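You operate a simulated robot arm through the tools that you are given. There is no shell and no other tool.

You run a simulated robot arm. Do the job below in one go: nothing can be reset, and whatever is moved stays where it is left.

## Task
Blot the coal and water notepads, then weigh the coal one down with the glass paperweight.
Fine: no smudges; put the blotter back. Set down upright: rocker blotter.

Only the result counts: the job must be done as asked and must still hold three seconds after the hand-in. Knocking over, shifting, dropping, spilling or breaking anything else fails it.

## Robot
A 6-joint arm with a two-finger parallel gripper, fixed in place. Base frame: the origin is at the foot of the arm, x ahead of it, y to its left, z up. Lengths are in m, angles in rad, forces in N, time in s.
With the tool pointing down near the work surface it reaches from about 0.42 to 0.44 m from the base axis. Its first joint turns from -1.152 to 1.152 rad. Payload 2.1 kg.
The tool frame sits at the grasp point between the pads (the TCP): z along the fingers, y along the line on which they close. The tips reach 0.03 m beyond it. Largest opening 0.094 m; finger width 0.028, thickness 0.01; the body of the gripper, 0.05 by 0.096 m, starts 0.055 m behind the TCP.
Orientation is told as [roll, pitch, yaw] about the base's x, y, z axes, in that order, counted from this pose: with the fingers straight down and closing along the base's y, the tool's x points along the base's -x, its y along +y and its z along -z.

## Interface
- The arm moves only by the tool step_arm. Its argument "commands" is a list of rows, each a list of 7 numbers: the shift along the base's x, y, z in units of 400 mm (1.0 is 400 mm), then the turn, a rotation vector about the base's x, y, z in units of 60 degrees (1.0 is 60 degrees), then the gripper command, from -1 (fully open) to 1 (shut), values between in proportion. In form: [[dx, dy, dz, wx, wy, wz, grip], ...]. A call has 1 to 20 rows; each row is the pose to reach, as a shift and turn from the pose commanded when the call began. A call with a number of a shift or a turn outside -1 to 1 is refused whole. Rows are played at 5 a second. More than 0.05 m and 0.15 rad between two rows, or a gripper value outside its range, and nothing of the call is played. Where a pose cannot be reached the arm comes as near as it can. A force on the tool above 40 N (or 10 N above the force at the start of the call, whichever is more), or a blocked arm, ends the call early, and 0.2 s more pass. Each finger travels about 0.072 m/s and halts on what it meets, pressing with about 27 N; the grip force reading is that of the motor and also rises with nothing between the fingers. The clock runs only during rows and for 0.2 s after the last one: add rows that repeat a pose to give the fingers time. It gives the time, the measured TCP pose, the force on the tool (base axes), the opening and the grip force at its end, in the units of the frame above (readings bear some noise), with the torque about the TCP (base axes, N m) and any sound that the robot's microphone picked up.
- Cameras (640 x 400 px; columns grow to the right, rows downward): "scene" is fixed at [0.0718, -0.3956, 0.4713]; the picture's right is [0.50, -0.86, 0.00], its down [-0.58, -0.34, -0.74] and it looks along [0.64, 0.37, -0.67] (base axes); focal length 214 px, centre (320, 200). "wrist" rides on the gripper at [0.076, 0.014, -0.103] in the tool frame; the picture's right is [-0.18, 0.98, 0.00], its down [-0.75, -0.14, -0.64] and it looks along [-0.63, -0.12, 0.77] (tool axes); focal length 243 px, centre (320, 200). There is no depth. A picture from a camera that has moved, and an enlarged one, comes with that camera's place and axes in the base frame and with its lens.
- grab_frame(camera): a new picture of that camera. No time passes.
- inspect(camera, box): a new picture of the part [left, top, right, bottom] of that camera's present view, enlarged. No time passes.
- close_job(): hands the job in; it is judged then, once.

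Places have to be worked out from the pictures, the camera data and where the tool is seen. Open the gripper and draw the arm clear of the work before you hand the job in, unless the task says otherwise.

The tools are called after "Call:" as a command line: name --pt "numbers of a row" for each row, then --argument value for the rest, lists and objects as JSON in quotes. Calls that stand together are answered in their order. step_arm: Moves the arm, as the interface text tells. Its arguments: {"type":"object","properties":{"commands":{"type":"array"}},"required":["commands"]} The other tools are called the same way: grab_frame (camera) takes a picture; inspect (camera, box) takes an enlarged picture of a part of a camera's view; close_job () hands the job in.

At the start:

```text
t: 0.0
tcp_pos: [0.2848, -0.1492, 0.3356]
tool_rot: [-0.001, -0.002, 0.0]
wrist_force: [0.0, -0.5, 1.5]
ft_torque: [-0.02, 0.01, 0.02]
width: 0.0939
gripper_force: 0.1
```

scene: 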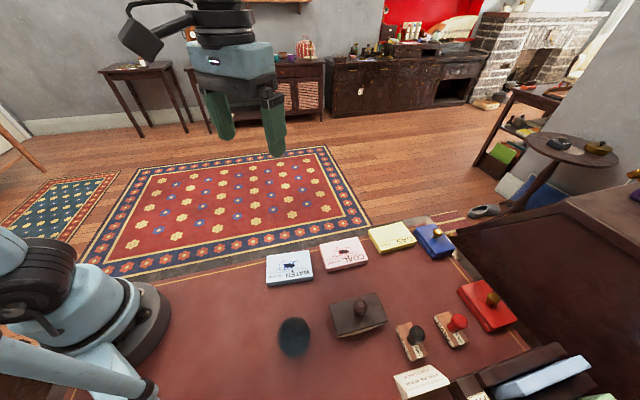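
wrist: 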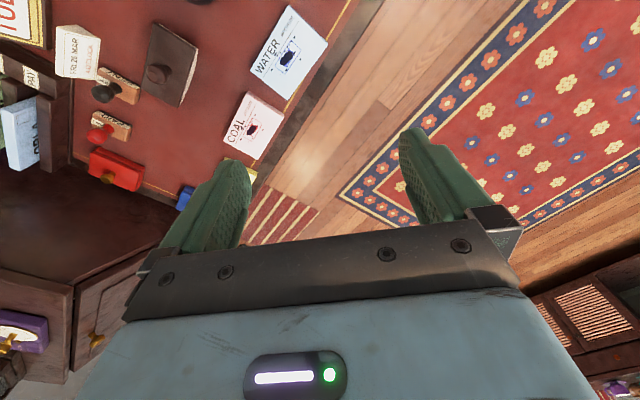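

The scene shows a desk with notepads (water, coal, others), a rocker blotter, stamps and a dark round object that may be the glass paperweight. I'll look closer at the pictures first.

Call:
inspect --camera "scene" --box '[250, 210, 410, 310]'

Call:
inspect --camera "scene" --box '[260, 270, 420, 370]'

Call:
inspect --camera "scene" --box '[360, 210, 520, 310]'

Call:
inspect --camera "scene" --box '[380, 300, 540, 400]'

Call:
inspect --camera "wrist" --box '[0, 0, 340, 212]'

```text
4.00 times, centred on (330, 260) of scene
camera zoom: at [0.0718, -0.3956, 0.4713], right [0.5, -0.86, 0.0], down [-0.58, -0.34, -0.74], along [0.64, 0.37, -0.67], focal length 858 px, centre (280, -40)
```

zoom: 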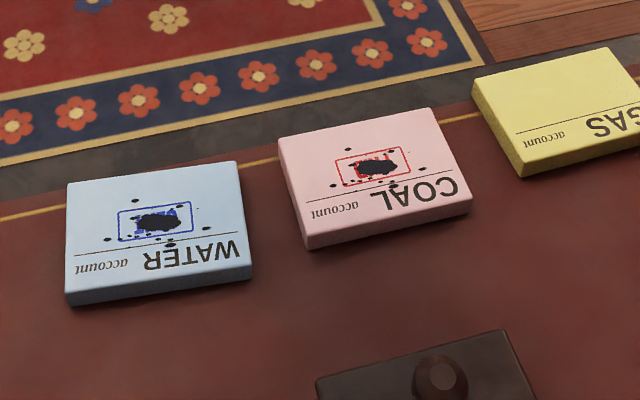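

```text
4.00 times, centred on (340, 320) of scene
camera zoom: at [0.0718, -0.3956, 0.4713], right [0.5, -0.86, 0.0], down [-0.58, -0.34, -0.74], along [0.64, 0.37, -0.67], focal length 858 px, centre (240, -280)
```

zoom: 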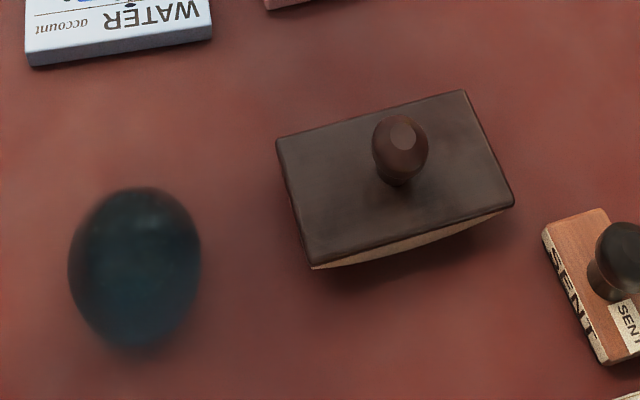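

```text
4.00 times, centred on (440, 260) of scene
camera zoom: at [0.0718, -0.3956, 0.4713], right [0.5, -0.86, 0.0], down [-0.58, -0.34, -0.74], along [0.64, 0.37, -0.67], focal length 858 px, centre (-160, -40)
```

zoom: 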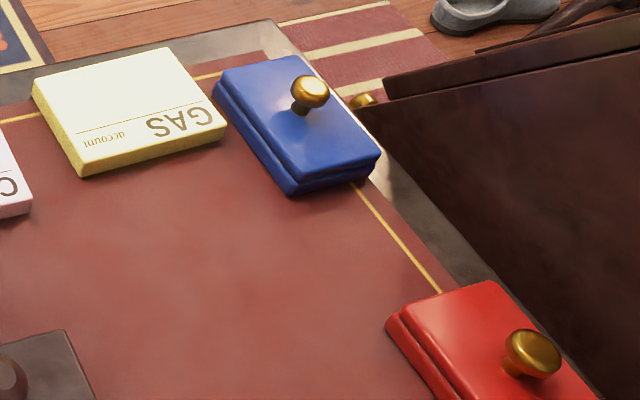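

```text
4.00 times, centred on (460, 350) of scene
camera zoom: at [0.0718, -0.3956, 0.4713], right [0.5, -0.86, 0.0], down [-0.58, -0.34, -0.74], along [0.64, 0.37, -0.67], focal length 858 px, centre (-240, -400)
```

zoom: 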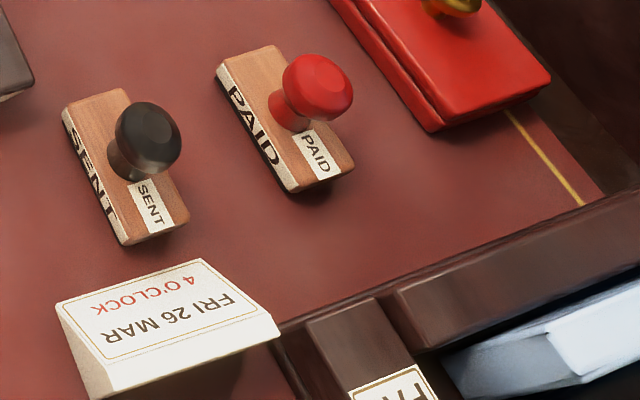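

```text
1.88 times, centred on (170, 106) of wrist
camera zoom: at [0.2095, -0.1356, 0.4392], right [0.18, 0.98, 0.0], down [0.75, -0.14, 0.64], along [0.63, -0.12, -0.77], focal length 457 px, centre (602, 377)
```

zoom: 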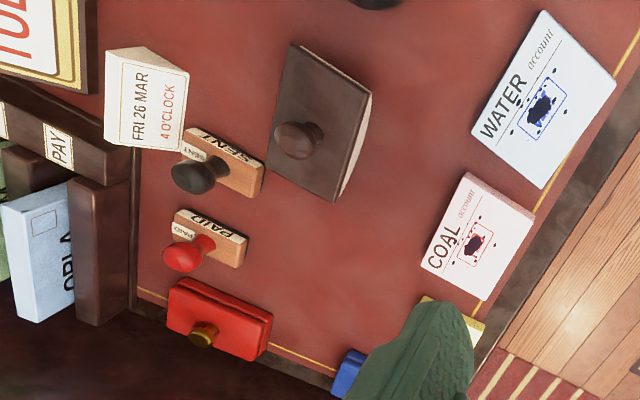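

From both views I put the desk at z≈0 with pads about 12 mm thick: COAL at (0.372,-0.289), WATER at (0.271,-0.194). The blotter knob is near (0.25,-0.379,0.056), and the paperweight is near (0.15,-0.29). I'll move to a viewing pose above the blotter, well clear of everything, with the tool turned -45° in yaw.

Call:
step_arm --pt "-0.0146 -0.0954 -0.03 0 0 -0.125 -1" --pt "-0.0292 -0.1908 -0.06 0 0 -0.25 -1" --pt "-0.0438 -0.2862 -0.09 0 0 -0.375 -1" --pt "-0.0584 -0.3816 -0.12 0 0 -0.5 -1" --pt "-0.073 -0.477 -0.15 0 0 -0.625 -1" --pt "-0.0875 -0.5725 -0.18 0 0 -0.75 -1" --pt "-0.0875 -0.5725 -0.18 0 0 -0.75 -1"

```text
t: 1.6
tcp_pos: [0.25, -0.3806, 0.2659]
tool_rot: [-0.004, -0.002, -0.787]
wrist_force: [0.0, -0.8, -0.3]
ft_torque: [0.0, 0.02, 0.02]
width: 0.0942
gripper_force: 0.1
```

The move reached (0.25,-0.381,0.266) as commanded. I'll take both pictures from here.

Call:
grab_frame --camera "wrist"

Call:
grab_frame --camera "scene"

```text
taken
camera wrist: at [0.2069, -0.3156, 0.3687], right [0.83, 0.56, 0.0], down [0.43, -0.63, 0.64], along [0.36, -0.53, -0.77], focal length 243 px, centre (320, 200)
```

wrist: 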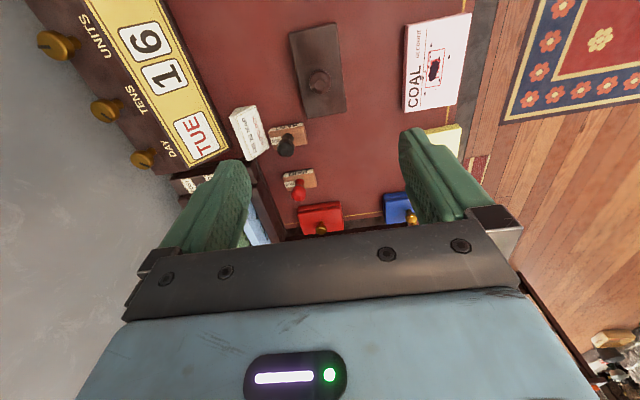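

```text
taken
```

scene: 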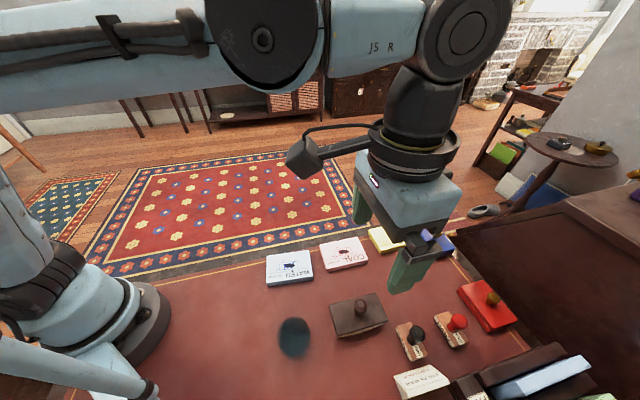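

The wrist view shows the blotter, stamps and calendar. I'll enlarge the blotter and the calendar side before choosing a grasp.

Call:
inspect --camera "wrist" --box '[240, 0, 400, 100]'

Call:
inspect --camera "scene" --box '[260, 300, 420, 400]'

Call:
inspect --camera "wrist" --box '[380, 0, 540, 100]'

```text
4.00 times, centred on (320, 50) of wrist
camera zoom: at [0.2069, -0.3156, 0.3687], right [0.83, 0.56, 0.0], down [0.43, -0.63, 0.64], along [0.36, -0.53, -0.77], focal length 970 px, centre (320, 800)
```

zoom: 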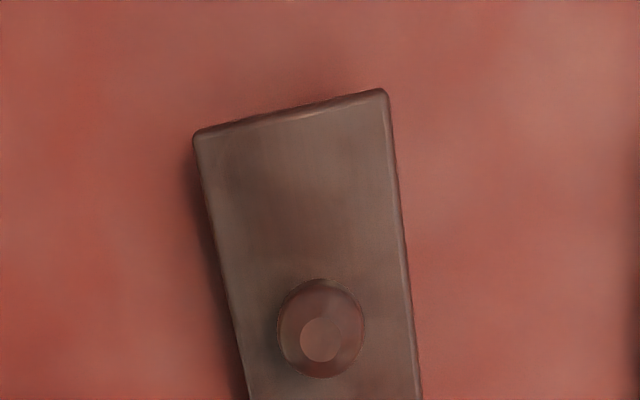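

```text
4.00 times, centred on (340, 350) of scene
camera zoom: at [0.0718, -0.3957, 0.4713], right [0.5, -0.86, 0.0], down [-0.58, -0.34, -0.74], along [0.64, 0.37, -0.67], focal length 858 px, centre (240, -400)
```

zoom: 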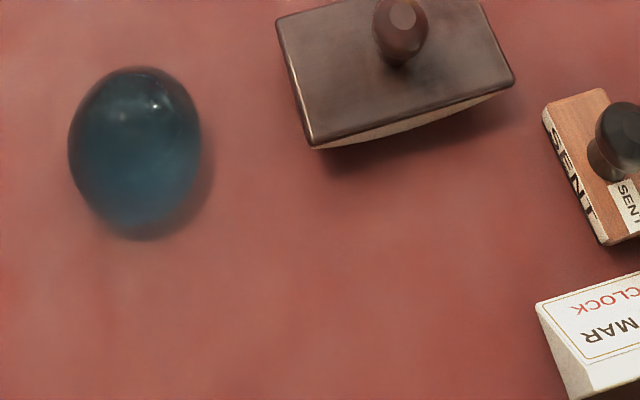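

```text
4.00 times, centred on (460, 50) of wrist
camera zoom: at [0.2069, -0.3156, 0.3687], right [0.83, 0.56, 0.0], down [0.43, -0.63, 0.64], along [0.36, -0.53, -0.77], focal length 970 px, centre (-240, 800)
```

zoom: 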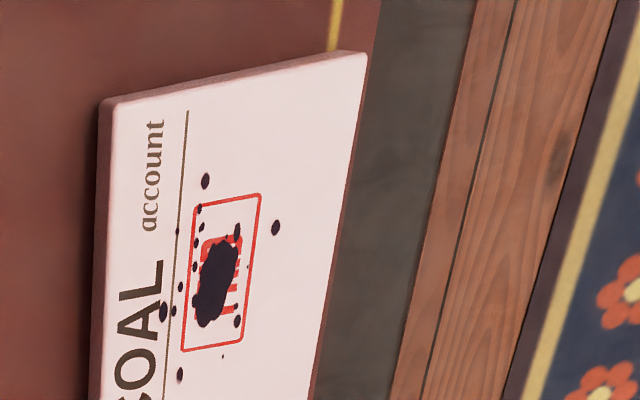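

The refined knob position is (0.251,-0.380,0.056), the blotter's long axis lies along -45°, and closing along its short axis at yaw -0.785 suits a grasp. I'll lower in steps over the knob to z≈0.125, still above it, to check straight-down reach.

Call:
step_arm --pt "0.001 0 -0.1 0 0 0 -1" --pt "0.002 0 -0.2 0 0 0 -1" --pt "0.0025 0 -0.3 0 0 0 -1" --pt "0.0025 0 -0.35 0 0 0 -1" --pt "0.0025 0 -0.35 0 0 0 -1"

```text
t: 2.8
tcp_pos: [0.2519, -0.379, 0.1235]
tool_rot: [-0.001, -0.001, -0.784]
wrist_force: [0.2, -0.1, 0.5]
ft_torque: [-0.01, 0.03, 0.02]
width: 0.0942
gripper_force: 0.1
```

Straight-down reach holds here at z=0.1235. I'll check alignment over the knob in both views.

Call:
grab_frame --camera "wrist"

Call:
inspect --camera "scene" --box '[270, 220, 430, 320]'

```text
taken
camera wrist: at [0.2093, -0.3145, 0.2265], right [0.83, 0.56, 0.0], down [0.43, -0.63, 0.64], along [0.36, -0.53, -0.77], focal length 243 px, centre (320, 200)
```

wrist: 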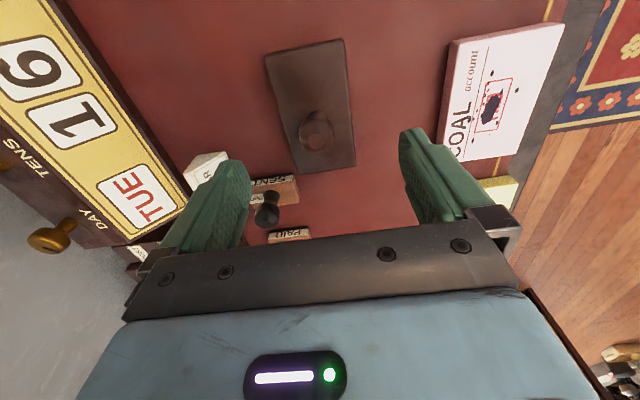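

```text
4.00 times, centred on (350, 270) of scene
camera zoom: at [0.0718, -0.3956, 0.4713], right [0.5, -0.86, 0.0], down [-0.58, -0.34, -0.74], along [0.64, 0.37, -0.67], focal length 858 px, centre (200, -80)
```

zoom: 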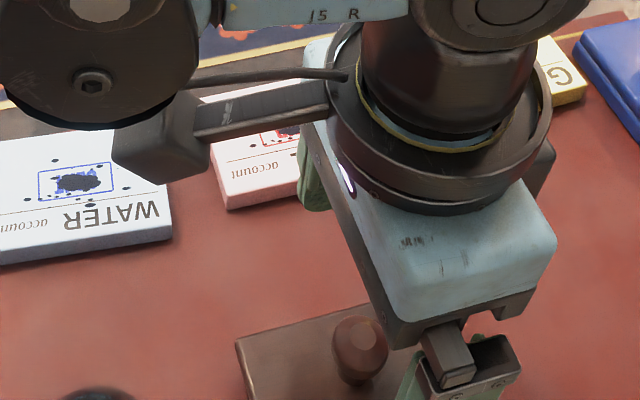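

The knob sits centred between the open fingers within about 2 mm and the sides are clear. I'll lower to TCP z≈0.060, so the tips are at about 0.03 above the plate top.

Call:
step_arm --pt "-0.001 0.0005 -0.05 0 0 0 -1" --pt "-0.002 0.001 -0.1 0 0 0 -1" --pt "-0.002 0.001 -0.14 0 0 0 -1" --pt "-0.002 0.001 -0.156 0 0 0 -1" --pt "-0.002 0.001 -0.156 0 0 0 -1"

Call:
grab_frame --camera "wrist"

Call:
inspect --camera "scene" --box '[290, 250, 450, 350]'

```text
t: 4.0
tcp_pos: [0.2485, -0.3782, 0.0626]
tool_rot: [-0.001, -0.002, -0.785]
wrist_force: [-1.0, -0.2, -0.3]
ft_torque: [0.02, 0.0, -0.02]
width: 0.0939
gripper_force: 0.1
```

```text
taken
camera wrist: at [0.2075, -0.3147, 0.165], right [0.83, 0.57, 0.0], down [0.43, -0.63, 0.64], along [0.36, -0.53, -0.77], focal length 243 px, centre (320, 200)
```

wrist: 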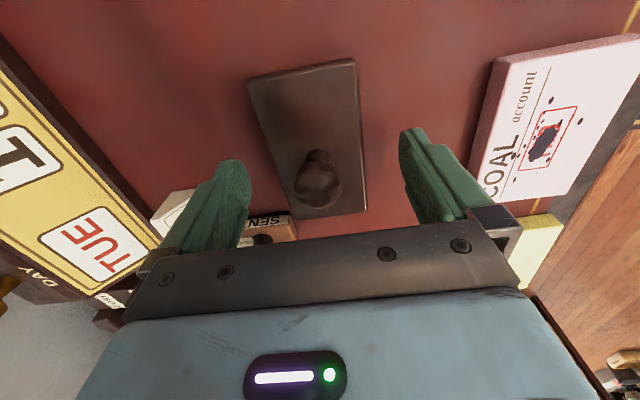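

```text
4.00 times, centred on (370, 300) of scene
camera zoom: at [0.0718, -0.3956, 0.4713], right [0.5, -0.86, 0.0], down [-0.58, -0.34, -0.74], along [0.64, 0.37, -0.67], focal length 858 px, centre (120, -200)
```

zoom: 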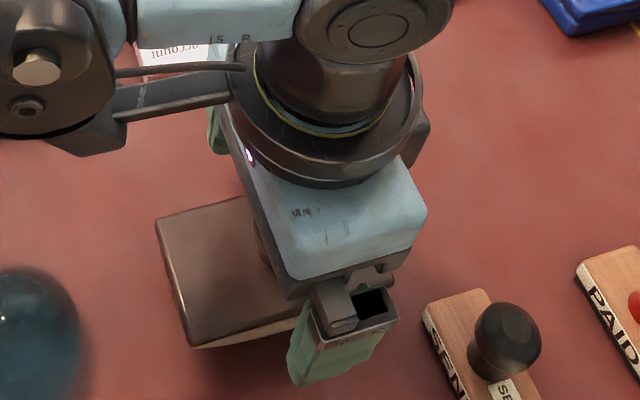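

The knob is between the pads, about 3 mm farther along the long axis than the TCP. I'll nudge 2 mm that way with the gripper open, then close on it.

Call:
step_arm --pt "0.0035 -0.0035 0 0 0 0 -1" --pt "0.0035 -0.0035 0 0 0 0 0.2" --pt "0.0035 -0.0035 0 0 0 0 1" --pt "0.0035 -0.0035 0 0 0 0 1" --pt "0.0035 -0.0035 0 0 0 0 1" --pt "0.0035 -0.0035 0 0 0 0 1" --pt "0.0035 -0.0035 0 0 0 0 1"

Call:
grab_frame --camera "wrist"

```text
t: 5.6
tcp_pos: [0.2517, -0.3796, 0.063]
tool_rot: [-0.002, -0.002, -0.786]
wrist_force: [-0.6, -1.1, -0.4]
ft_torque: [0.0, 0.0, -0.01]
width: 0.0252
gripper_force: 27.7
```

```text
taken
camera wrist: at [0.2085, -0.3159, 0.1654], right [0.82, 0.57, 0.0], down [0.43, -0.63, 0.64], along [0.36, -0.53, -0.77], focal length 243 px, centre (320, 200)
```

wrist: 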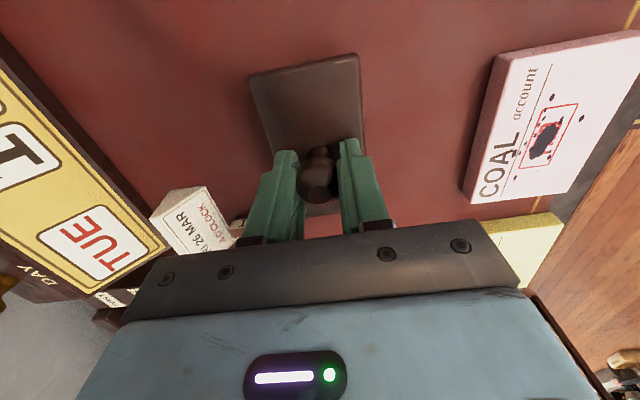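

The knob is gripped with width 0.0252 at the home pose, TCP commanded (0.2514,-0.3792,0.061). I'll lift 0.08 m straight up and inspect how it hangs.

Call:
step_arm --pt "0 0 0.02 0 0 0 1" --pt "0 0 0.06 0 0 0 1" --pt "0 0 0.12 0 0 0 1" --pt "0 0 0.2 0 0 0 1" --pt "0 0 0.2 0 0 0 1"

Call:
grab_frame --camera "wrist"

Call:
inspect --camera "scene" --box '[290, 230, 450, 330]'

```text
t: 6.8
tcp_pos: [0.2523, -0.3817, 0.1427]
tool_rot: [-0.001, -0.002, -0.784]
wrist_force: [-0.4, 0.3, -3.0]
ft_torque: [-0.02, 0.0, -0.02]
width: 0.025
gripper_force: 26.8
```

```text
taken
camera wrist: at [0.2091, -0.3172, 0.2455], right [0.83, 0.56, 0.0], down [0.43, -0.63, 0.64], along [0.36, -0.53, -0.77], focal length 243 px, centre (320, 200)
```

wrist: 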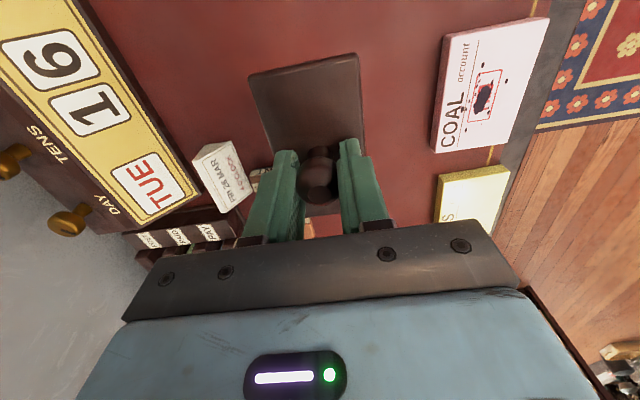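

```text
4.00 times, centred on (370, 280) of scene
camera zoom: at [0.0718, -0.3956, 0.4713], right [0.5, -0.86, 0.0], down [-0.58, -0.34, -0.74], along [0.64, 0.37, -0.67], focal length 858 px, centre (120, -120)
```

zoom: 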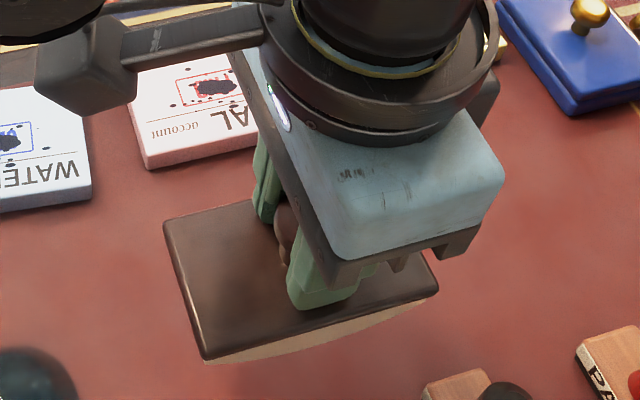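

The blotter hangs level at about 0.3 kg and hasn't shifted in the grip. I'll carry it over the COAL pad centre at (0.372,-0.289), still well above at TCP z≈0.13.

Call:
step_arm --pt "0.06 0.045 0 0 0 0 1" --pt "0.12 0.09 0 0 0 0 1" --pt "0.18 0.135 0 0 0 0 1" --pt "0.24 0.18 -0.01 0 0 0 1" --pt "0.3015 0.2255 -0.028 0 0 0 1" --pt "0.3015 0.2255 -0.028 0 0 0 1"

Call:
grab_frame --camera "wrist"

Call:
grab_frame --camera "scene"

Call:
inspect --camera "scene" --box '[270, 190, 430, 290]'

```text
t: 8.2
tcp_pos: [0.3738, -0.2882, 0.1303]
tool_rot: [-0.001, -0.002, -0.787]
wrist_force: [-0.4, -0.5, -3.0]
ft_torque: [0.01, 0.02, -0.02]
width: 0.0251
gripper_force: 26.7
```

```text
taken
camera wrist: at [0.3306, -0.2244, 0.2327], right [0.83, 0.56, 0.0], down [0.43, -0.63, 0.64], along [0.36, -0.53, -0.77], focal length 243 px, centre (320, 200)
```

wrist: 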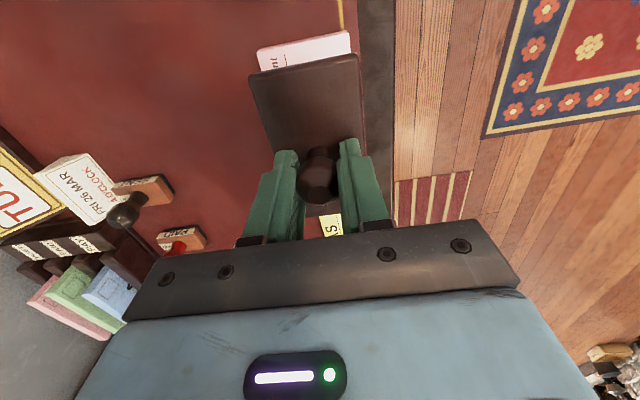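

```text
taken
```

scene: 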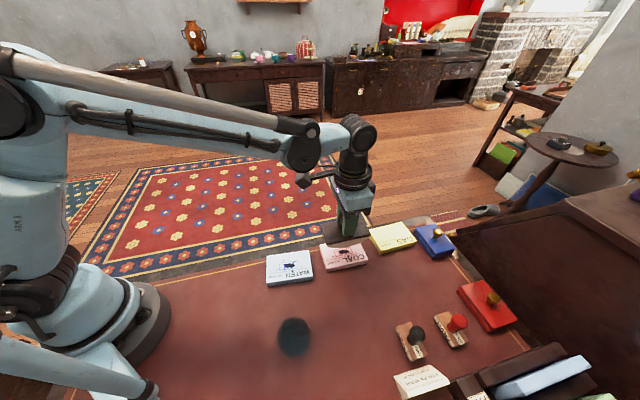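

```text
4.00 times, centred on (350, 240) of scene
camera zoom: at [0.0718, -0.3956, 0.4713], right [0.5, -0.86, 0.0], down [-0.58, -0.34, -0.74], along [0.64, 0.37, -0.67], focal length 858 px, centre (200, 40)
```

zoom: 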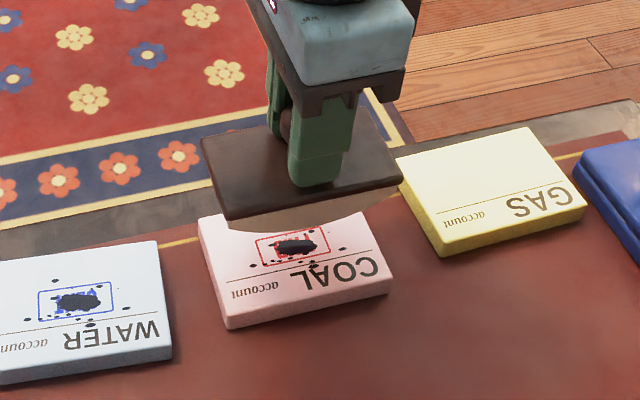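

The blotter is over COAL, level, and its curved underside has about 0.016–0.018 sag (R≈0.08). I'll descend straight down to commanded z≈0.082, just above the expected contact at about 0.073.

Call:
step_arm --pt "0 0 -0.04 0 0 0 1" --pt "0 0 -0.08 0 0 0 1" --pt "0 0 -0.105 0 0 0 1" --pt "0 0 -0.12 0 0 0 1" --pt "0 0 -0.12 0 0 0 1"

Call:
inspect --camera "scene" --box '[290, 210, 410, 285]'

Call:
grab_frame --camera "wrist"

```text
t: 9.4
tcp_pos: [0.3709, -0.2892, 0.0834]
tool_rot: [-0.002, 0.0, -0.786]
wrist_force: [0.0, 0.4, -2.4]
ft_torque: [-0.01, 0.02, 0.0]
width: 0.025
gripper_force: 26.9
```

```text
5.33 times, centred on (350, 248) of scene
camera zoom: at [0.0718, -0.3956, 0.4713], right [0.5, -0.86, 0.0], down [-0.58, -0.34, -0.74], along [0.64, 0.37, -0.67], focal length 1144 px, centre (160, -53)
```

zoom: 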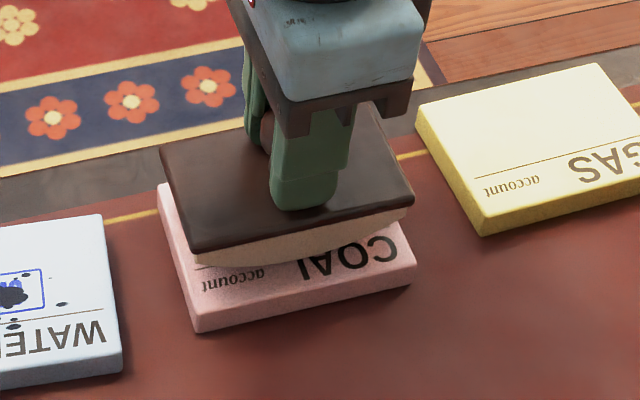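

```text
taken
camera wrist: at [0.3297, -0.2248, 0.1865], right [0.83, 0.56, 0.0], down [0.43, -0.63, 0.64], along [0.36, -0.53, -0.77], focal length 243 px, centre (320, 200)
```

wrist: 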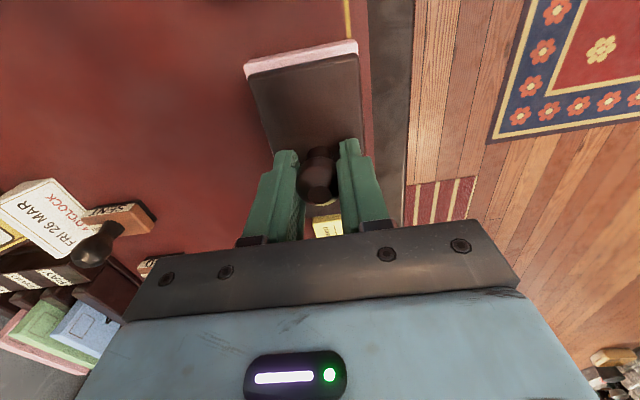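

The blotter is aligned over the pad and just above it. I'll creep down 4 mm, then read the force.

Call:
step_arm --pt "0 0 -0.005 0 0 0 1" --pt "0 0 -0.01 0 0 0 1" --pt "0 0 -0.01 0 0 0 1"

```text
t: 10.2
tcp_pos: [0.3721, -0.2889, 0.0805]
tool_rot: [-0.003, -0.004, -0.787]
wrist_force: [-0.5, 0.5, 22.4]
ft_torque: [0.06, 0.1, -0.01]
width: 0.0252
gripper_force: 27.0
```

Contact came earlier than expected: about 25 N of press at TCP z≈0.080. I'll hold there briefly, then lift straight up 3 cm and look at the ink.

Call:
step_arm --pt "0 0 0.0025 0 0 0 1" --pt "0 0 0.0025 0 0 0 1"

Call:
inspect --camera "scene" --box '[290, 210, 410, 285]'

Call:
inspect --camera "wrist" --box '[200, 0, 440, 150]'

```text
t: 10.8
tcp_pos: [0.3708, -0.2886, 0.0799]
tool_rot: [0.0, -0.003, -0.785]
wrist_force: [2.7, 0.2, 11.1]
ft_torque: [-0.04, -0.12, 0.02]
width: 0.0253
gripper_force: 27.3
```

```text
5.33 times, centred on (350, 248) of scene
camera zoom: at [0.0717, -0.3956, 0.4713], right [0.5, -0.86, 0.0], down [-0.58, -0.34, -0.74], along [0.64, 0.37, -0.67], focal length 1144 px, centre (160, -53)
```

zoom: 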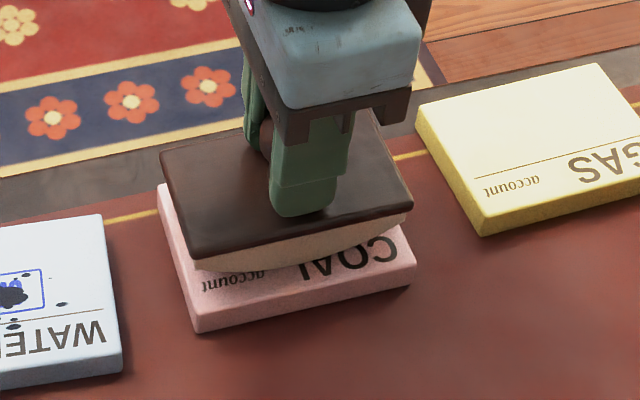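

```text
2.67 times, centred on (320, 75) of wrist
camera zoom: at [0.329, -0.225, 0.1831], right [0.82, 0.57, 0.0], down [0.43, -0.63, 0.64], along [0.36, -0.53, -0.77], focal length 647 px, centre (320, 533)
```

zoom: 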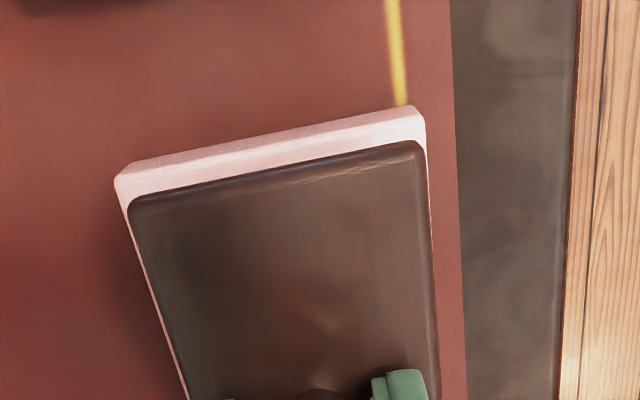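

It's now pressing at about 13 N with nothing shifted. I'll lift straight up 40 mm to see what the single press did to the ink.

Call:
step_arm --pt "0 0 0.005 0 0 0 1" --pt "0 0 0.015 0 0 0 1" --pt "0 0 0.05 0 0 0 1" --pt "0 0 0.1 0 0 0 1" --pt "0 0 0.15 0 0 0 1" --pt "0 0 0.15 0 0 0 1"

Call:
inspect --camera "scene" --box '[270, 210, 390, 285]'

Call:
inspect --camera "wrist" --box '[200, 0, 440, 150]'

```text
t: 12.2
tcp_pos: [0.3724, -0.2895, 0.1395]
tool_rot: [-0.001, -0.002, -0.786]
wrist_force: [-0.1, 0.6, -2.3]
ft_torque: [0.03, 0.0, 0.0]
width: 0.0251
gripper_force: 26.8
```

```text
5.33 times, centred on (330, 248) of scene
camera zoom: at [0.0718, -0.3956, 0.4713], right [0.5, -0.86, 0.0], down [-0.58, -0.34, -0.74], along [0.64, 0.37, -0.67], focal length 1144 px, centre (267, -53)
```

zoom: 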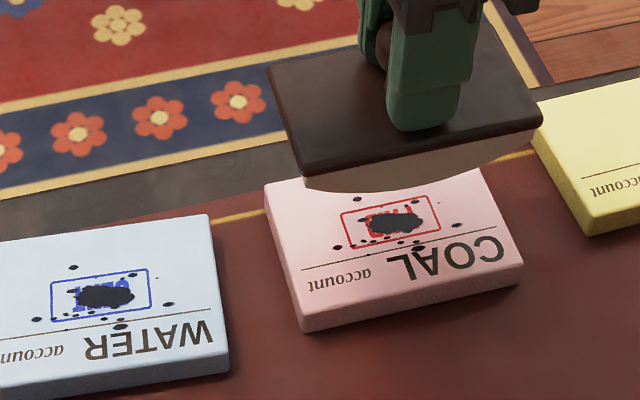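

```text
2.67 times, centred on (320, 75) of wrist
camera zoom: at [0.3292, -0.2255, 0.2422], right [0.83, 0.56, 0.0], down [0.43, -0.63, 0.64], along [0.36, -0.53, -0.77], focal length 647 px, centre (320, 533)
```

zoom: 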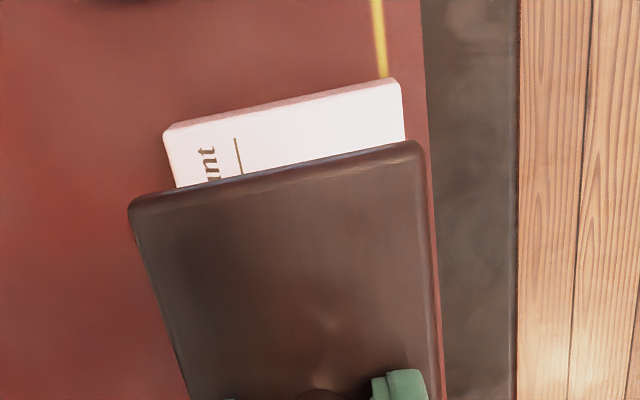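

The COAL spot looks a bit greyer than the WATER one. I'll zoom in closely on both to compare.

Call:
inspect --camera "scene" --box '[325, 240, 365, 265]'

Call:
inspect --camera "scene" --box '[268, 255, 308, 280]'

```text
16.00 times, centred on (345, 252) of scene
camera zoom: at [0.0718, -0.3956, 0.4713], right [0.5, -0.86, 0.0], down [-0.58, -0.34, -0.74], along [0.64, 0.37, -0.67], focal length 3432 px, centre (-80, -640)
```

zoom: 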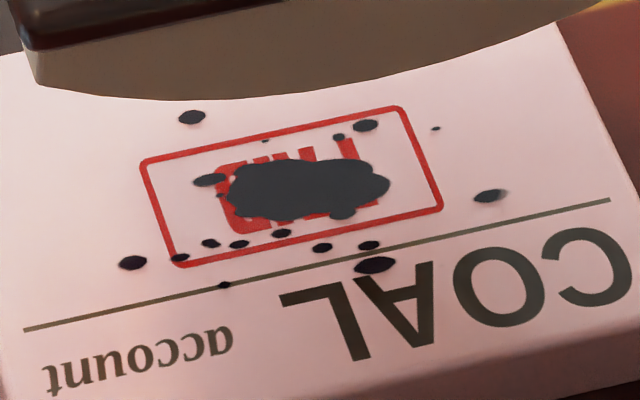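

```text
16.00 times, centred on (288, 268) of scene
camera zoom: at [0.0718, -0.3956, 0.4713], right [0.5, -0.86, 0.0], down [-0.58, -0.34, -0.74], along [0.64, 0.37, -0.67], focal length 3432 px, centre (832, -880)
```

zoom: 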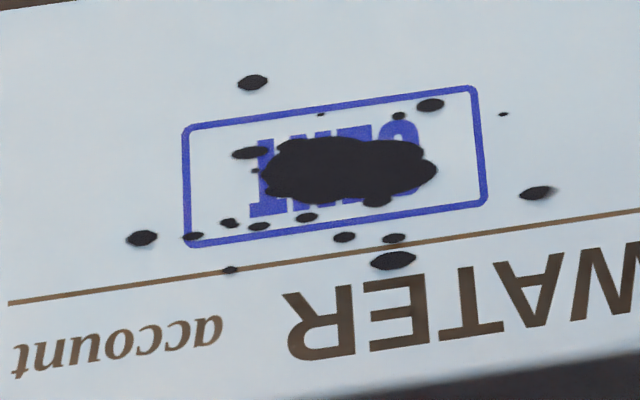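

The main COAL blot turned matte grey while its droplets look darker. I'll zoom in more to judge whether the droplets within the contact zone changed too.

Call:
inspect --camera "scene" --box '[336, 247, 352, 257]'

Call:
inspect --camera "scene" --box '[280, 262, 296, 272]'

Call:
inspect --camera "scene" --box '[328, 250, 344, 260]'

```text
16.00 times, centred on (344, 252) of scene
camera zoom: at [0.0718, -0.3956, 0.4713], right [0.5, -0.86, 0.0], down [-0.58, -0.34, -0.74], along [0.64, 0.37, -0.67], focal length 3432 px, centre (-64, -632)
```

zoom: 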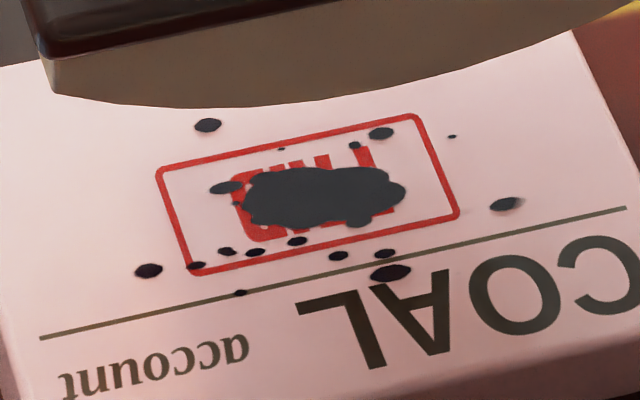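

```text
16.00 times, centred on (288, 267) of scene
camera zoom: at [0.0718, -0.3956, 0.4713], right [0.5, -0.86, 0.0], down [-0.58, -0.34, -0.74], along [0.64, 0.37, -0.67], focal length 3432 px, centre (832, -872)
```

zoom: 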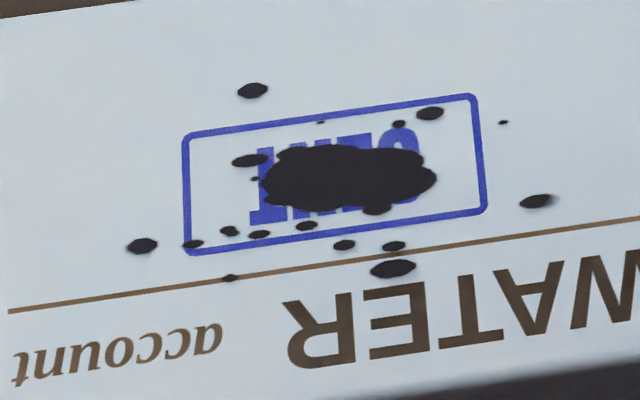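

```text
16.00 times, centred on (336, 255) of scene
camera zoom: at [0.0718, -0.3956, 0.4713], right [0.5, -0.86, 0.0], down [-0.58, -0.34, -0.74], along [0.64, 0.37, -0.67], focal length 3432 px, centre (64, -680)
```

zoom: 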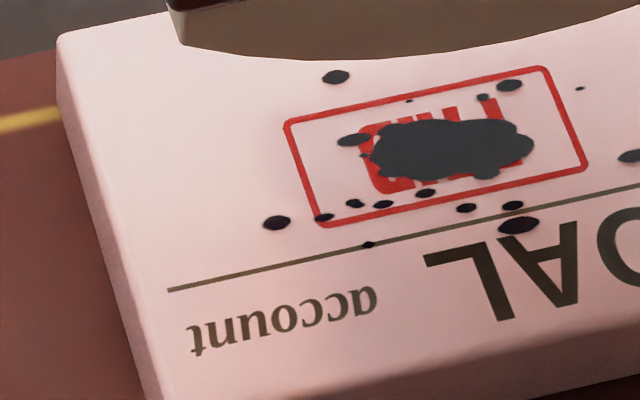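

Some droplets may still be wet, so a rolling pass is worth doing. I'll rehearse the roll in the air first, at +0.35 rad about the blotter's short axis with matching travel, to confirm the arm can reach it.

Call:
step_arm --pt "0.0096 -0.0096 0.0002 0.0591 0.0591 0 1" --pt "0.0192 -0.0192 0.0007 0.1182 0.1182 0 1" --pt "0.0288 -0.0288 0.0015 0.1772 0.1772 0 1" --pt "0.0385 -0.0385 0.0027 0.2363 0.2363 0 1" --pt "0.0385 -0.0385 0.0027 0.2363 0.2363 0 1"

Call:
inspect --camera "scene" --box '[270, 190, 430, 290]'

Call:
grab_frame --camera "wrist"

```text
t: 13.4
tcp_pos: [0.3867, -0.3041, 0.1402]
tool_rot: [0.0, 0.349, -0.784]
wrist_force: [0.6, 0.4, -3.2]
ft_torque: [-0.06, -0.01, 0.02]
width: 0.0251
gripper_force: 27.2
```

```text
4.00 times, centred on (350, 240) of scene
camera zoom: at [0.0718, -0.3956, 0.4713], right [0.5, -0.86, 0.0], down [-0.58, -0.34, -0.74], along [0.64, 0.37, -0.67], focal length 858 px, centre (200, 40)
```

zoom: 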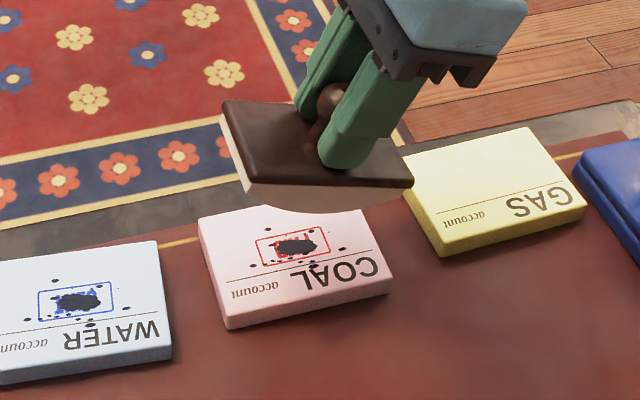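

```text
taken
camera wrist: at [0.3729, -0.2687, 0.2631], right [0.82, 0.57, -0.06], down [0.56, -0.76, 0.34], along [0.15, -0.32, -0.94], focal length 243 px, centre (320, 200)
```

wrist: 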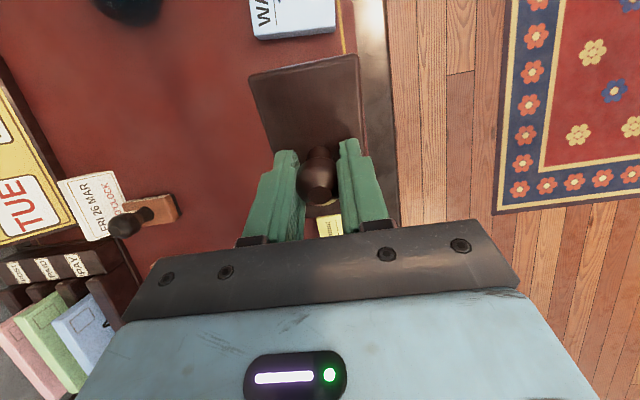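

The +0.35 rad tilt is reached, with the blotter rigid in the grip. I'll rehearse the opposite tilt to -0.35 rad in the air.

Call:
step_arm --pt "-0.0193 0.0193 -0.002 -0.1182 -0.1182 0 1" --pt "-0.0385 0.0385 -0.0027 -0.2363 -0.2363 0 1" --pt "-0.0577 0.0577 -0.002 -0.3545 -0.3545 0 1" --pt "-0.077 0.077 0 -0.4726 -0.4726 0 1" --pt "-0.077 0.077 0 -0.4726 -0.4726 0 1"

Call:
inspect --camera "scene" --box '[270, 190, 430, 290]'

```text
refused: row 1 steps farther than a row can; nothing moved
```

```text
4.00 times, centred on (350, 240) of scene
camera zoom: at [0.0718, -0.3956, 0.4713], right [0.5, -0.86, 0.0], down [-0.58, -0.34, -0.74], along [0.64, 0.37, -0.67], focal length 858 px, centre (200, 40)
```

zoom: 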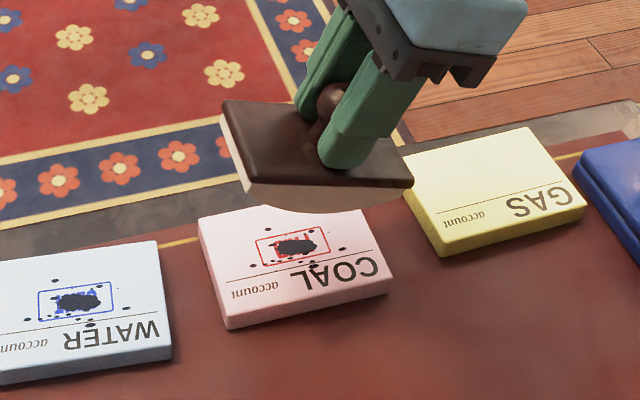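

The call was refused because each row turned more than 0.15 rad. I'll resend with finer rows of about 0.117 rad.

Call:
step_arm --pt "-0.0128 0.0128 -0.0015 -0.0788 -0.0788 0 1" --pt "-0.0257 0.0257 -0.0024 -0.1575 -0.1575 0 1" --pt "-0.0385 0.0385 -0.0027 -0.2363 -0.2363 0 1" --pt "-0.0513 0.0513 -0.0024 -0.3151 -0.3151 0 1" --pt "-0.0642 0.0642 -0.0015 -0.3938 -0.3938 0 1" --pt "-0.077 0.077 0 -0.4726 -0.4726 0 1" --pt "-0.077 0.077 0 -0.4726 -0.4726 0 1"

Call:
inspect --camera "scene" --box '[270, 190, 430, 290]'

```text
t: 15.0
tcp_pos: [0.3566, -0.2747, 0.142]
tool_rot: [-0.002, -0.353, -0.785]
wrist_force: [-0.4, -0.6, -2.3]
ft_torque: [0.03, 0.01, -0.02]
width: 0.0249
gripper_force: 26.7
```

```text
4.00 times, centred on (350, 240) of scene
camera zoom: at [0.0718, -0.3956, 0.4713], right [0.5, -0.86, 0.0], down [-0.58, -0.34, -0.74], along [0.64, 0.37, -0.67], focal length 858 px, centre (200, 40)
```

zoom: 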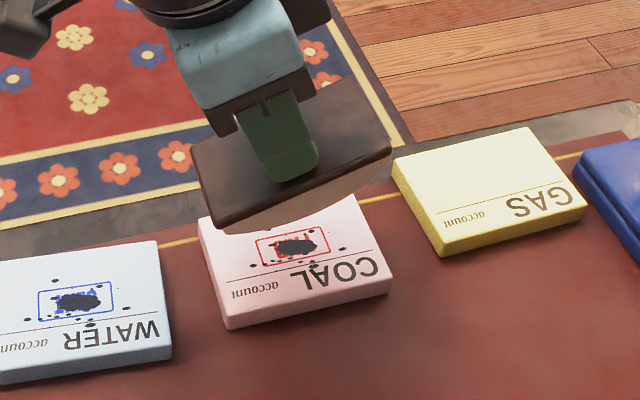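

Both tilts are reachable. My refined estimate puts the ink centre nearer (0.368,-0.289), so I'll level the blotter there and descend to z≈0.084, just short of contact.

Call:
step_arm --pt "0.0095 -0.0128 -0.001 0.0788 0.0788 0 1" --pt "0.019 -0.0257 -0.002 0.1575 0.1575 0 1" --pt "0.0285 -0.0385 -0.0027 0.2363 0.2363 0 1" --pt "0.0285 -0.0385 -0.05 0.2363 0.2363 0 1" --pt "0.0285 -0.0385 -0.1 0.2363 0.2363 0 1" --pt "0.0285 -0.0385 -0.13 0.2363 0.2363 0 1" --pt "0.0285 -0.0385 -0.1402 0.2363 0.2363 0 1" --pt "0.0285 -0.0385 -0.1402 0.2363 0.2363 0 1"

Call:
inspect --camera "wrist" --box '[200, 0, 440, 150]'

Call:
inspect --camera "scene" --box '[290, 210, 410, 285]'

```text
t: 16.8
tcp_pos: [0.3681, -0.2891, 0.0846]
tool_rot: [-0.003, 0.0, -0.786]
wrist_force: [0.0, 0.2, -2.8]
ft_torque: [-0.01, -0.01, -0.02]
width: 0.0252
gripper_force: 27.1
```

```text
2.67 times, centred on (320, 75) of wrist
camera zoom: at [0.3259, -0.2267, 0.1874], right [0.83, 0.57, 0.0], down [0.43, -0.63, 0.64], along [0.36, -0.53, -0.77], focal length 647 px, centre (320, 533)
```

zoom: 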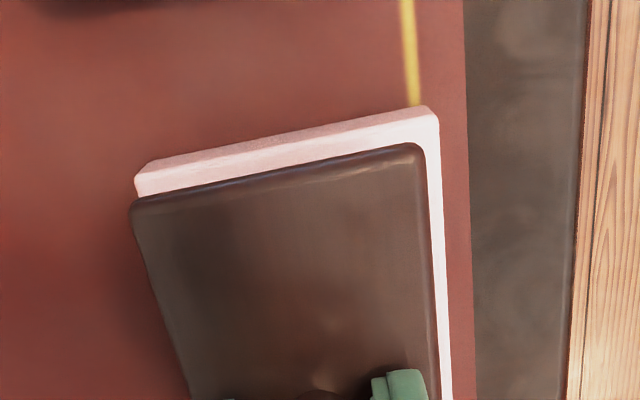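

```text
5.33 times, centred on (350, 248) of scene
camera zoom: at [0.0718, -0.3956, 0.4713], right [0.5, -0.86, 0.0], down [-0.58, -0.34, -0.74], along [0.64, 0.37, -0.67], focal length 1144 px, centre (160, -53)
```

zoom: 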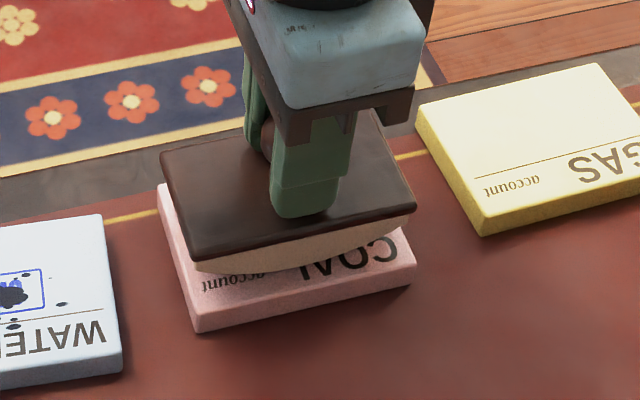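

The blotter is now centred on the pad to about 2 mm. I'll ease down to commanded z≈0.0794 for a light press and read the force.

Call:
step_arm --pt "0 0 -0.005 0 0 0 1" --pt "0 0 -0.009 0 0 0 1" --pt "0 0 -0.0115 0 0 0 1" --pt "0 0 -0.0115 0 0 0 1"

```text
t: 17.8
tcp_pos: [0.3672, -0.2909, 0.0813]
tool_rot: [-0.003, -0.003, -0.785]
wrist_force: [-0.2, 0.1, 11.7]
ft_torque: [-0.04, -0.01, 0.01]
width: 0.025
gripper_force: 27.4
```

It's pressing at about 14 N. I'll roll slowly to +0.30 rad with the no-slip travel and read the force there.

Call:
step_arm --pt "0.0054 -0.0054 0.0001 0.0338 0.0338 0 1" --pt "0.0108 -0.0108 0.0002 0.0675 0.0675 0 1" --pt "0.0162 -0.0162 0.0005 0.1013 0.1013 0 1" --pt "0.0216 -0.0216 0.0008 0.135 0.135 0 1" --pt "0.027 -0.027 0.0013 0.1688 0.1688 0 1" --pt "0.0325 -0.0325 0.0018 0.2026 0.2026 0 1" --pt "0.0325 -0.0325 0.0018 0.2026 0.2026 0 1"

Call:
inspect --camera "scene" --box '[290, 210, 410, 285]'

```text
t: 19.4
tcp_pos: [0.3798, -0.3017, 0.0824]
tool_rot: [0.0, 0.299, -0.785]
wrist_force: [1.7, -1.4, 17.7]
ft_torque: [-0.19, -0.18, 0.0]
width: 0.0253
gripper_force: 26.9
```

```text
5.33 times, centred on (350, 248) of scene
camera zoom: at [0.0717, -0.3956, 0.4714], right [0.5, -0.86, 0.0], down [-0.58, -0.34, -0.74], along [0.64, 0.37, -0.67], focal length 1144 px, centre (160, -53)
```

zoom: 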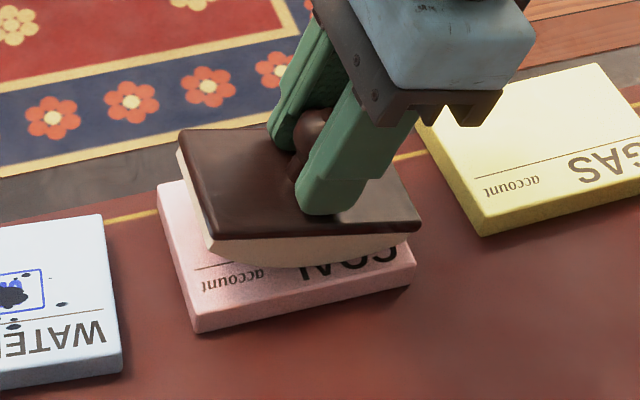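

The forces stay in a rolling regime, with lateral force about 2 N on 20 N normal. I'll roll back slowly through level to -0.30 rad along the same no-slip path.

Call:
step_arm --pt "-0.0054 0.0054 -0.0005 -0.0338 -0.0338 0 1" --pt "-0.0108 0.0108 -0.001 -0.0675 -0.0675 0 1" --pt "-0.0162 0.0162 -0.0013 -0.1013 -0.1013 0 1" --pt "-0.0216 0.0216 -0.0016 -0.135 -0.135 0 1" --pt "-0.027 0.027 -0.0017 -0.1688 -0.1688 0 1" --pt "-0.0325 0.0325 -0.0018 -0.2026 -0.2026 0 1" --pt "-0.0379 0.0379 -0.0017 -0.2363 -0.2363 0 1" --pt "-0.0433 0.0433 -0.0015 -0.2701 -0.2701 0 1" --pt "-0.0487 0.0487 -0.0012 -0.3039 -0.3039 0 1" --pt "-0.0541 0.0541 -0.0007 -0.3376 -0.3376 0 1" --pt "-0.0595 0.0595 -0.0001 -0.3714 -0.3714 0 1" --pt "-0.065 0.065 0.0007 -0.4052 -0.4052 0 1" --pt "-0.065 0.065 0.0007 -0.4052 -0.4052 0 1"

Call:
inspect --camera "scene" --box '[290, 210, 410, 285]'

```text
t: 22.2
tcp_pos: [0.3551, -0.2769, 0.082]
tool_rot: [0.0, -0.301, -0.786]
wrist_force: [3.2, -0.2, 4.0]
ft_torque: [-0.04, 0.0, -0.03]
width: 0.025
gripper_force: 27.3
```

```text
5.33 times, centred on (350, 248) of scene
camera zoom: at [0.0718, -0.3956, 0.4713], right [0.5, -0.86, 0.0], down [-0.58, -0.34, -0.74], along [0.64, 0.37, -0.67], focal length 1144 px, centre (160, -53)
```

zoom: 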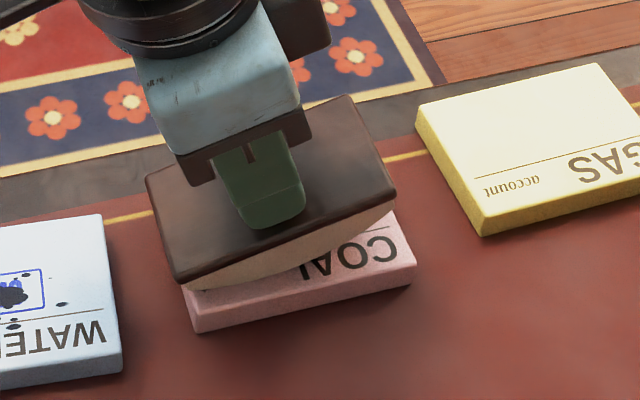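

The pad hasn't moved and the normal force is now light at about 6 N. I'll lift straight up from here, level the blotter in the air, and look at the ink.

Call:
step_arm --pt "0 0 0.01 0 0 0 1" --pt "0 0 0.04 0 0 0 1" --pt "0 0 0.1 0 0 0 1" --pt "0.01 -0.01 0.17 0.0675 0.0675 0 1" --pt "0.02 -0.02 0.2 0.1351 0.1351 0 1" --pt "0.0325 -0.0325 0.2 0.2026 0.2026 0 1" --pt "0.0325 -0.0325 0.2 0.2026 0.2026 0 1"

Call:
inspect --camera "scene" --box '[325, 240, 365, 265]'

Call:
inspect --camera "scene" --box '[260, 190, 420, 290]'

```text
t: 23.8
tcp_pos: [0.3672, -0.2888, 0.1615]
tool_rot: [0.0, 0.0, -0.785]
wrist_force: [-0.1, -0.4, -2.6]
ft_torque: [0.01, 0.01, 0.02]
width: 0.025
gripper_force: 26.6
```

```text
16.00 times, centred on (345, 252) of scene
camera zoom: at [0.0718, -0.3956, 0.4713], right [0.5, -0.86, 0.0], down [-0.58, -0.34, -0.74], along [0.64, 0.37, -0.67], focal length 3432 px, centre (-80, -640)
```

zoom: 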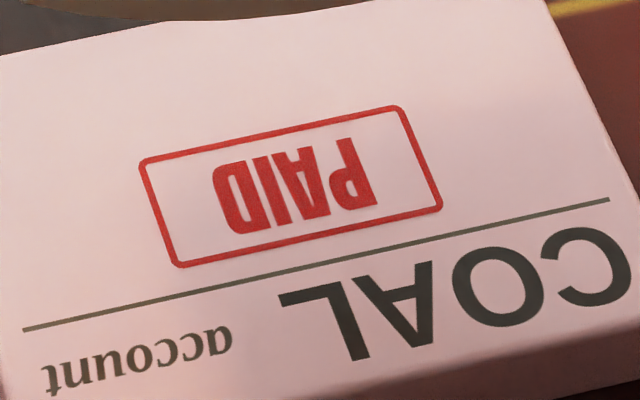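

```text
4.00 times, centred on (340, 240) of scene
camera zoom: at [0.0718, -0.3956, 0.4713], right [0.5, -0.86, 0.0], down [-0.58, -0.34, -0.74], along [0.64, 0.37, -0.67], focal length 858 px, centre (240, 40)
```

zoom: 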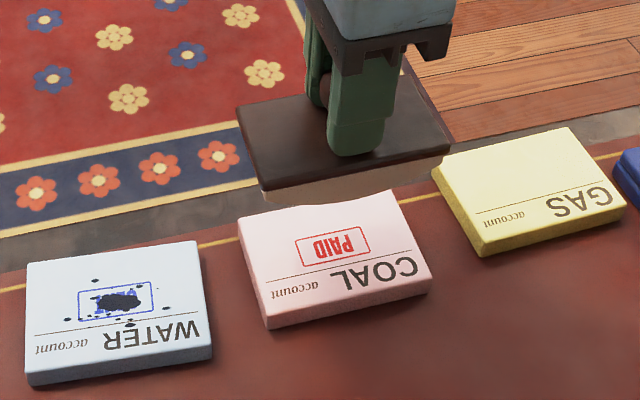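

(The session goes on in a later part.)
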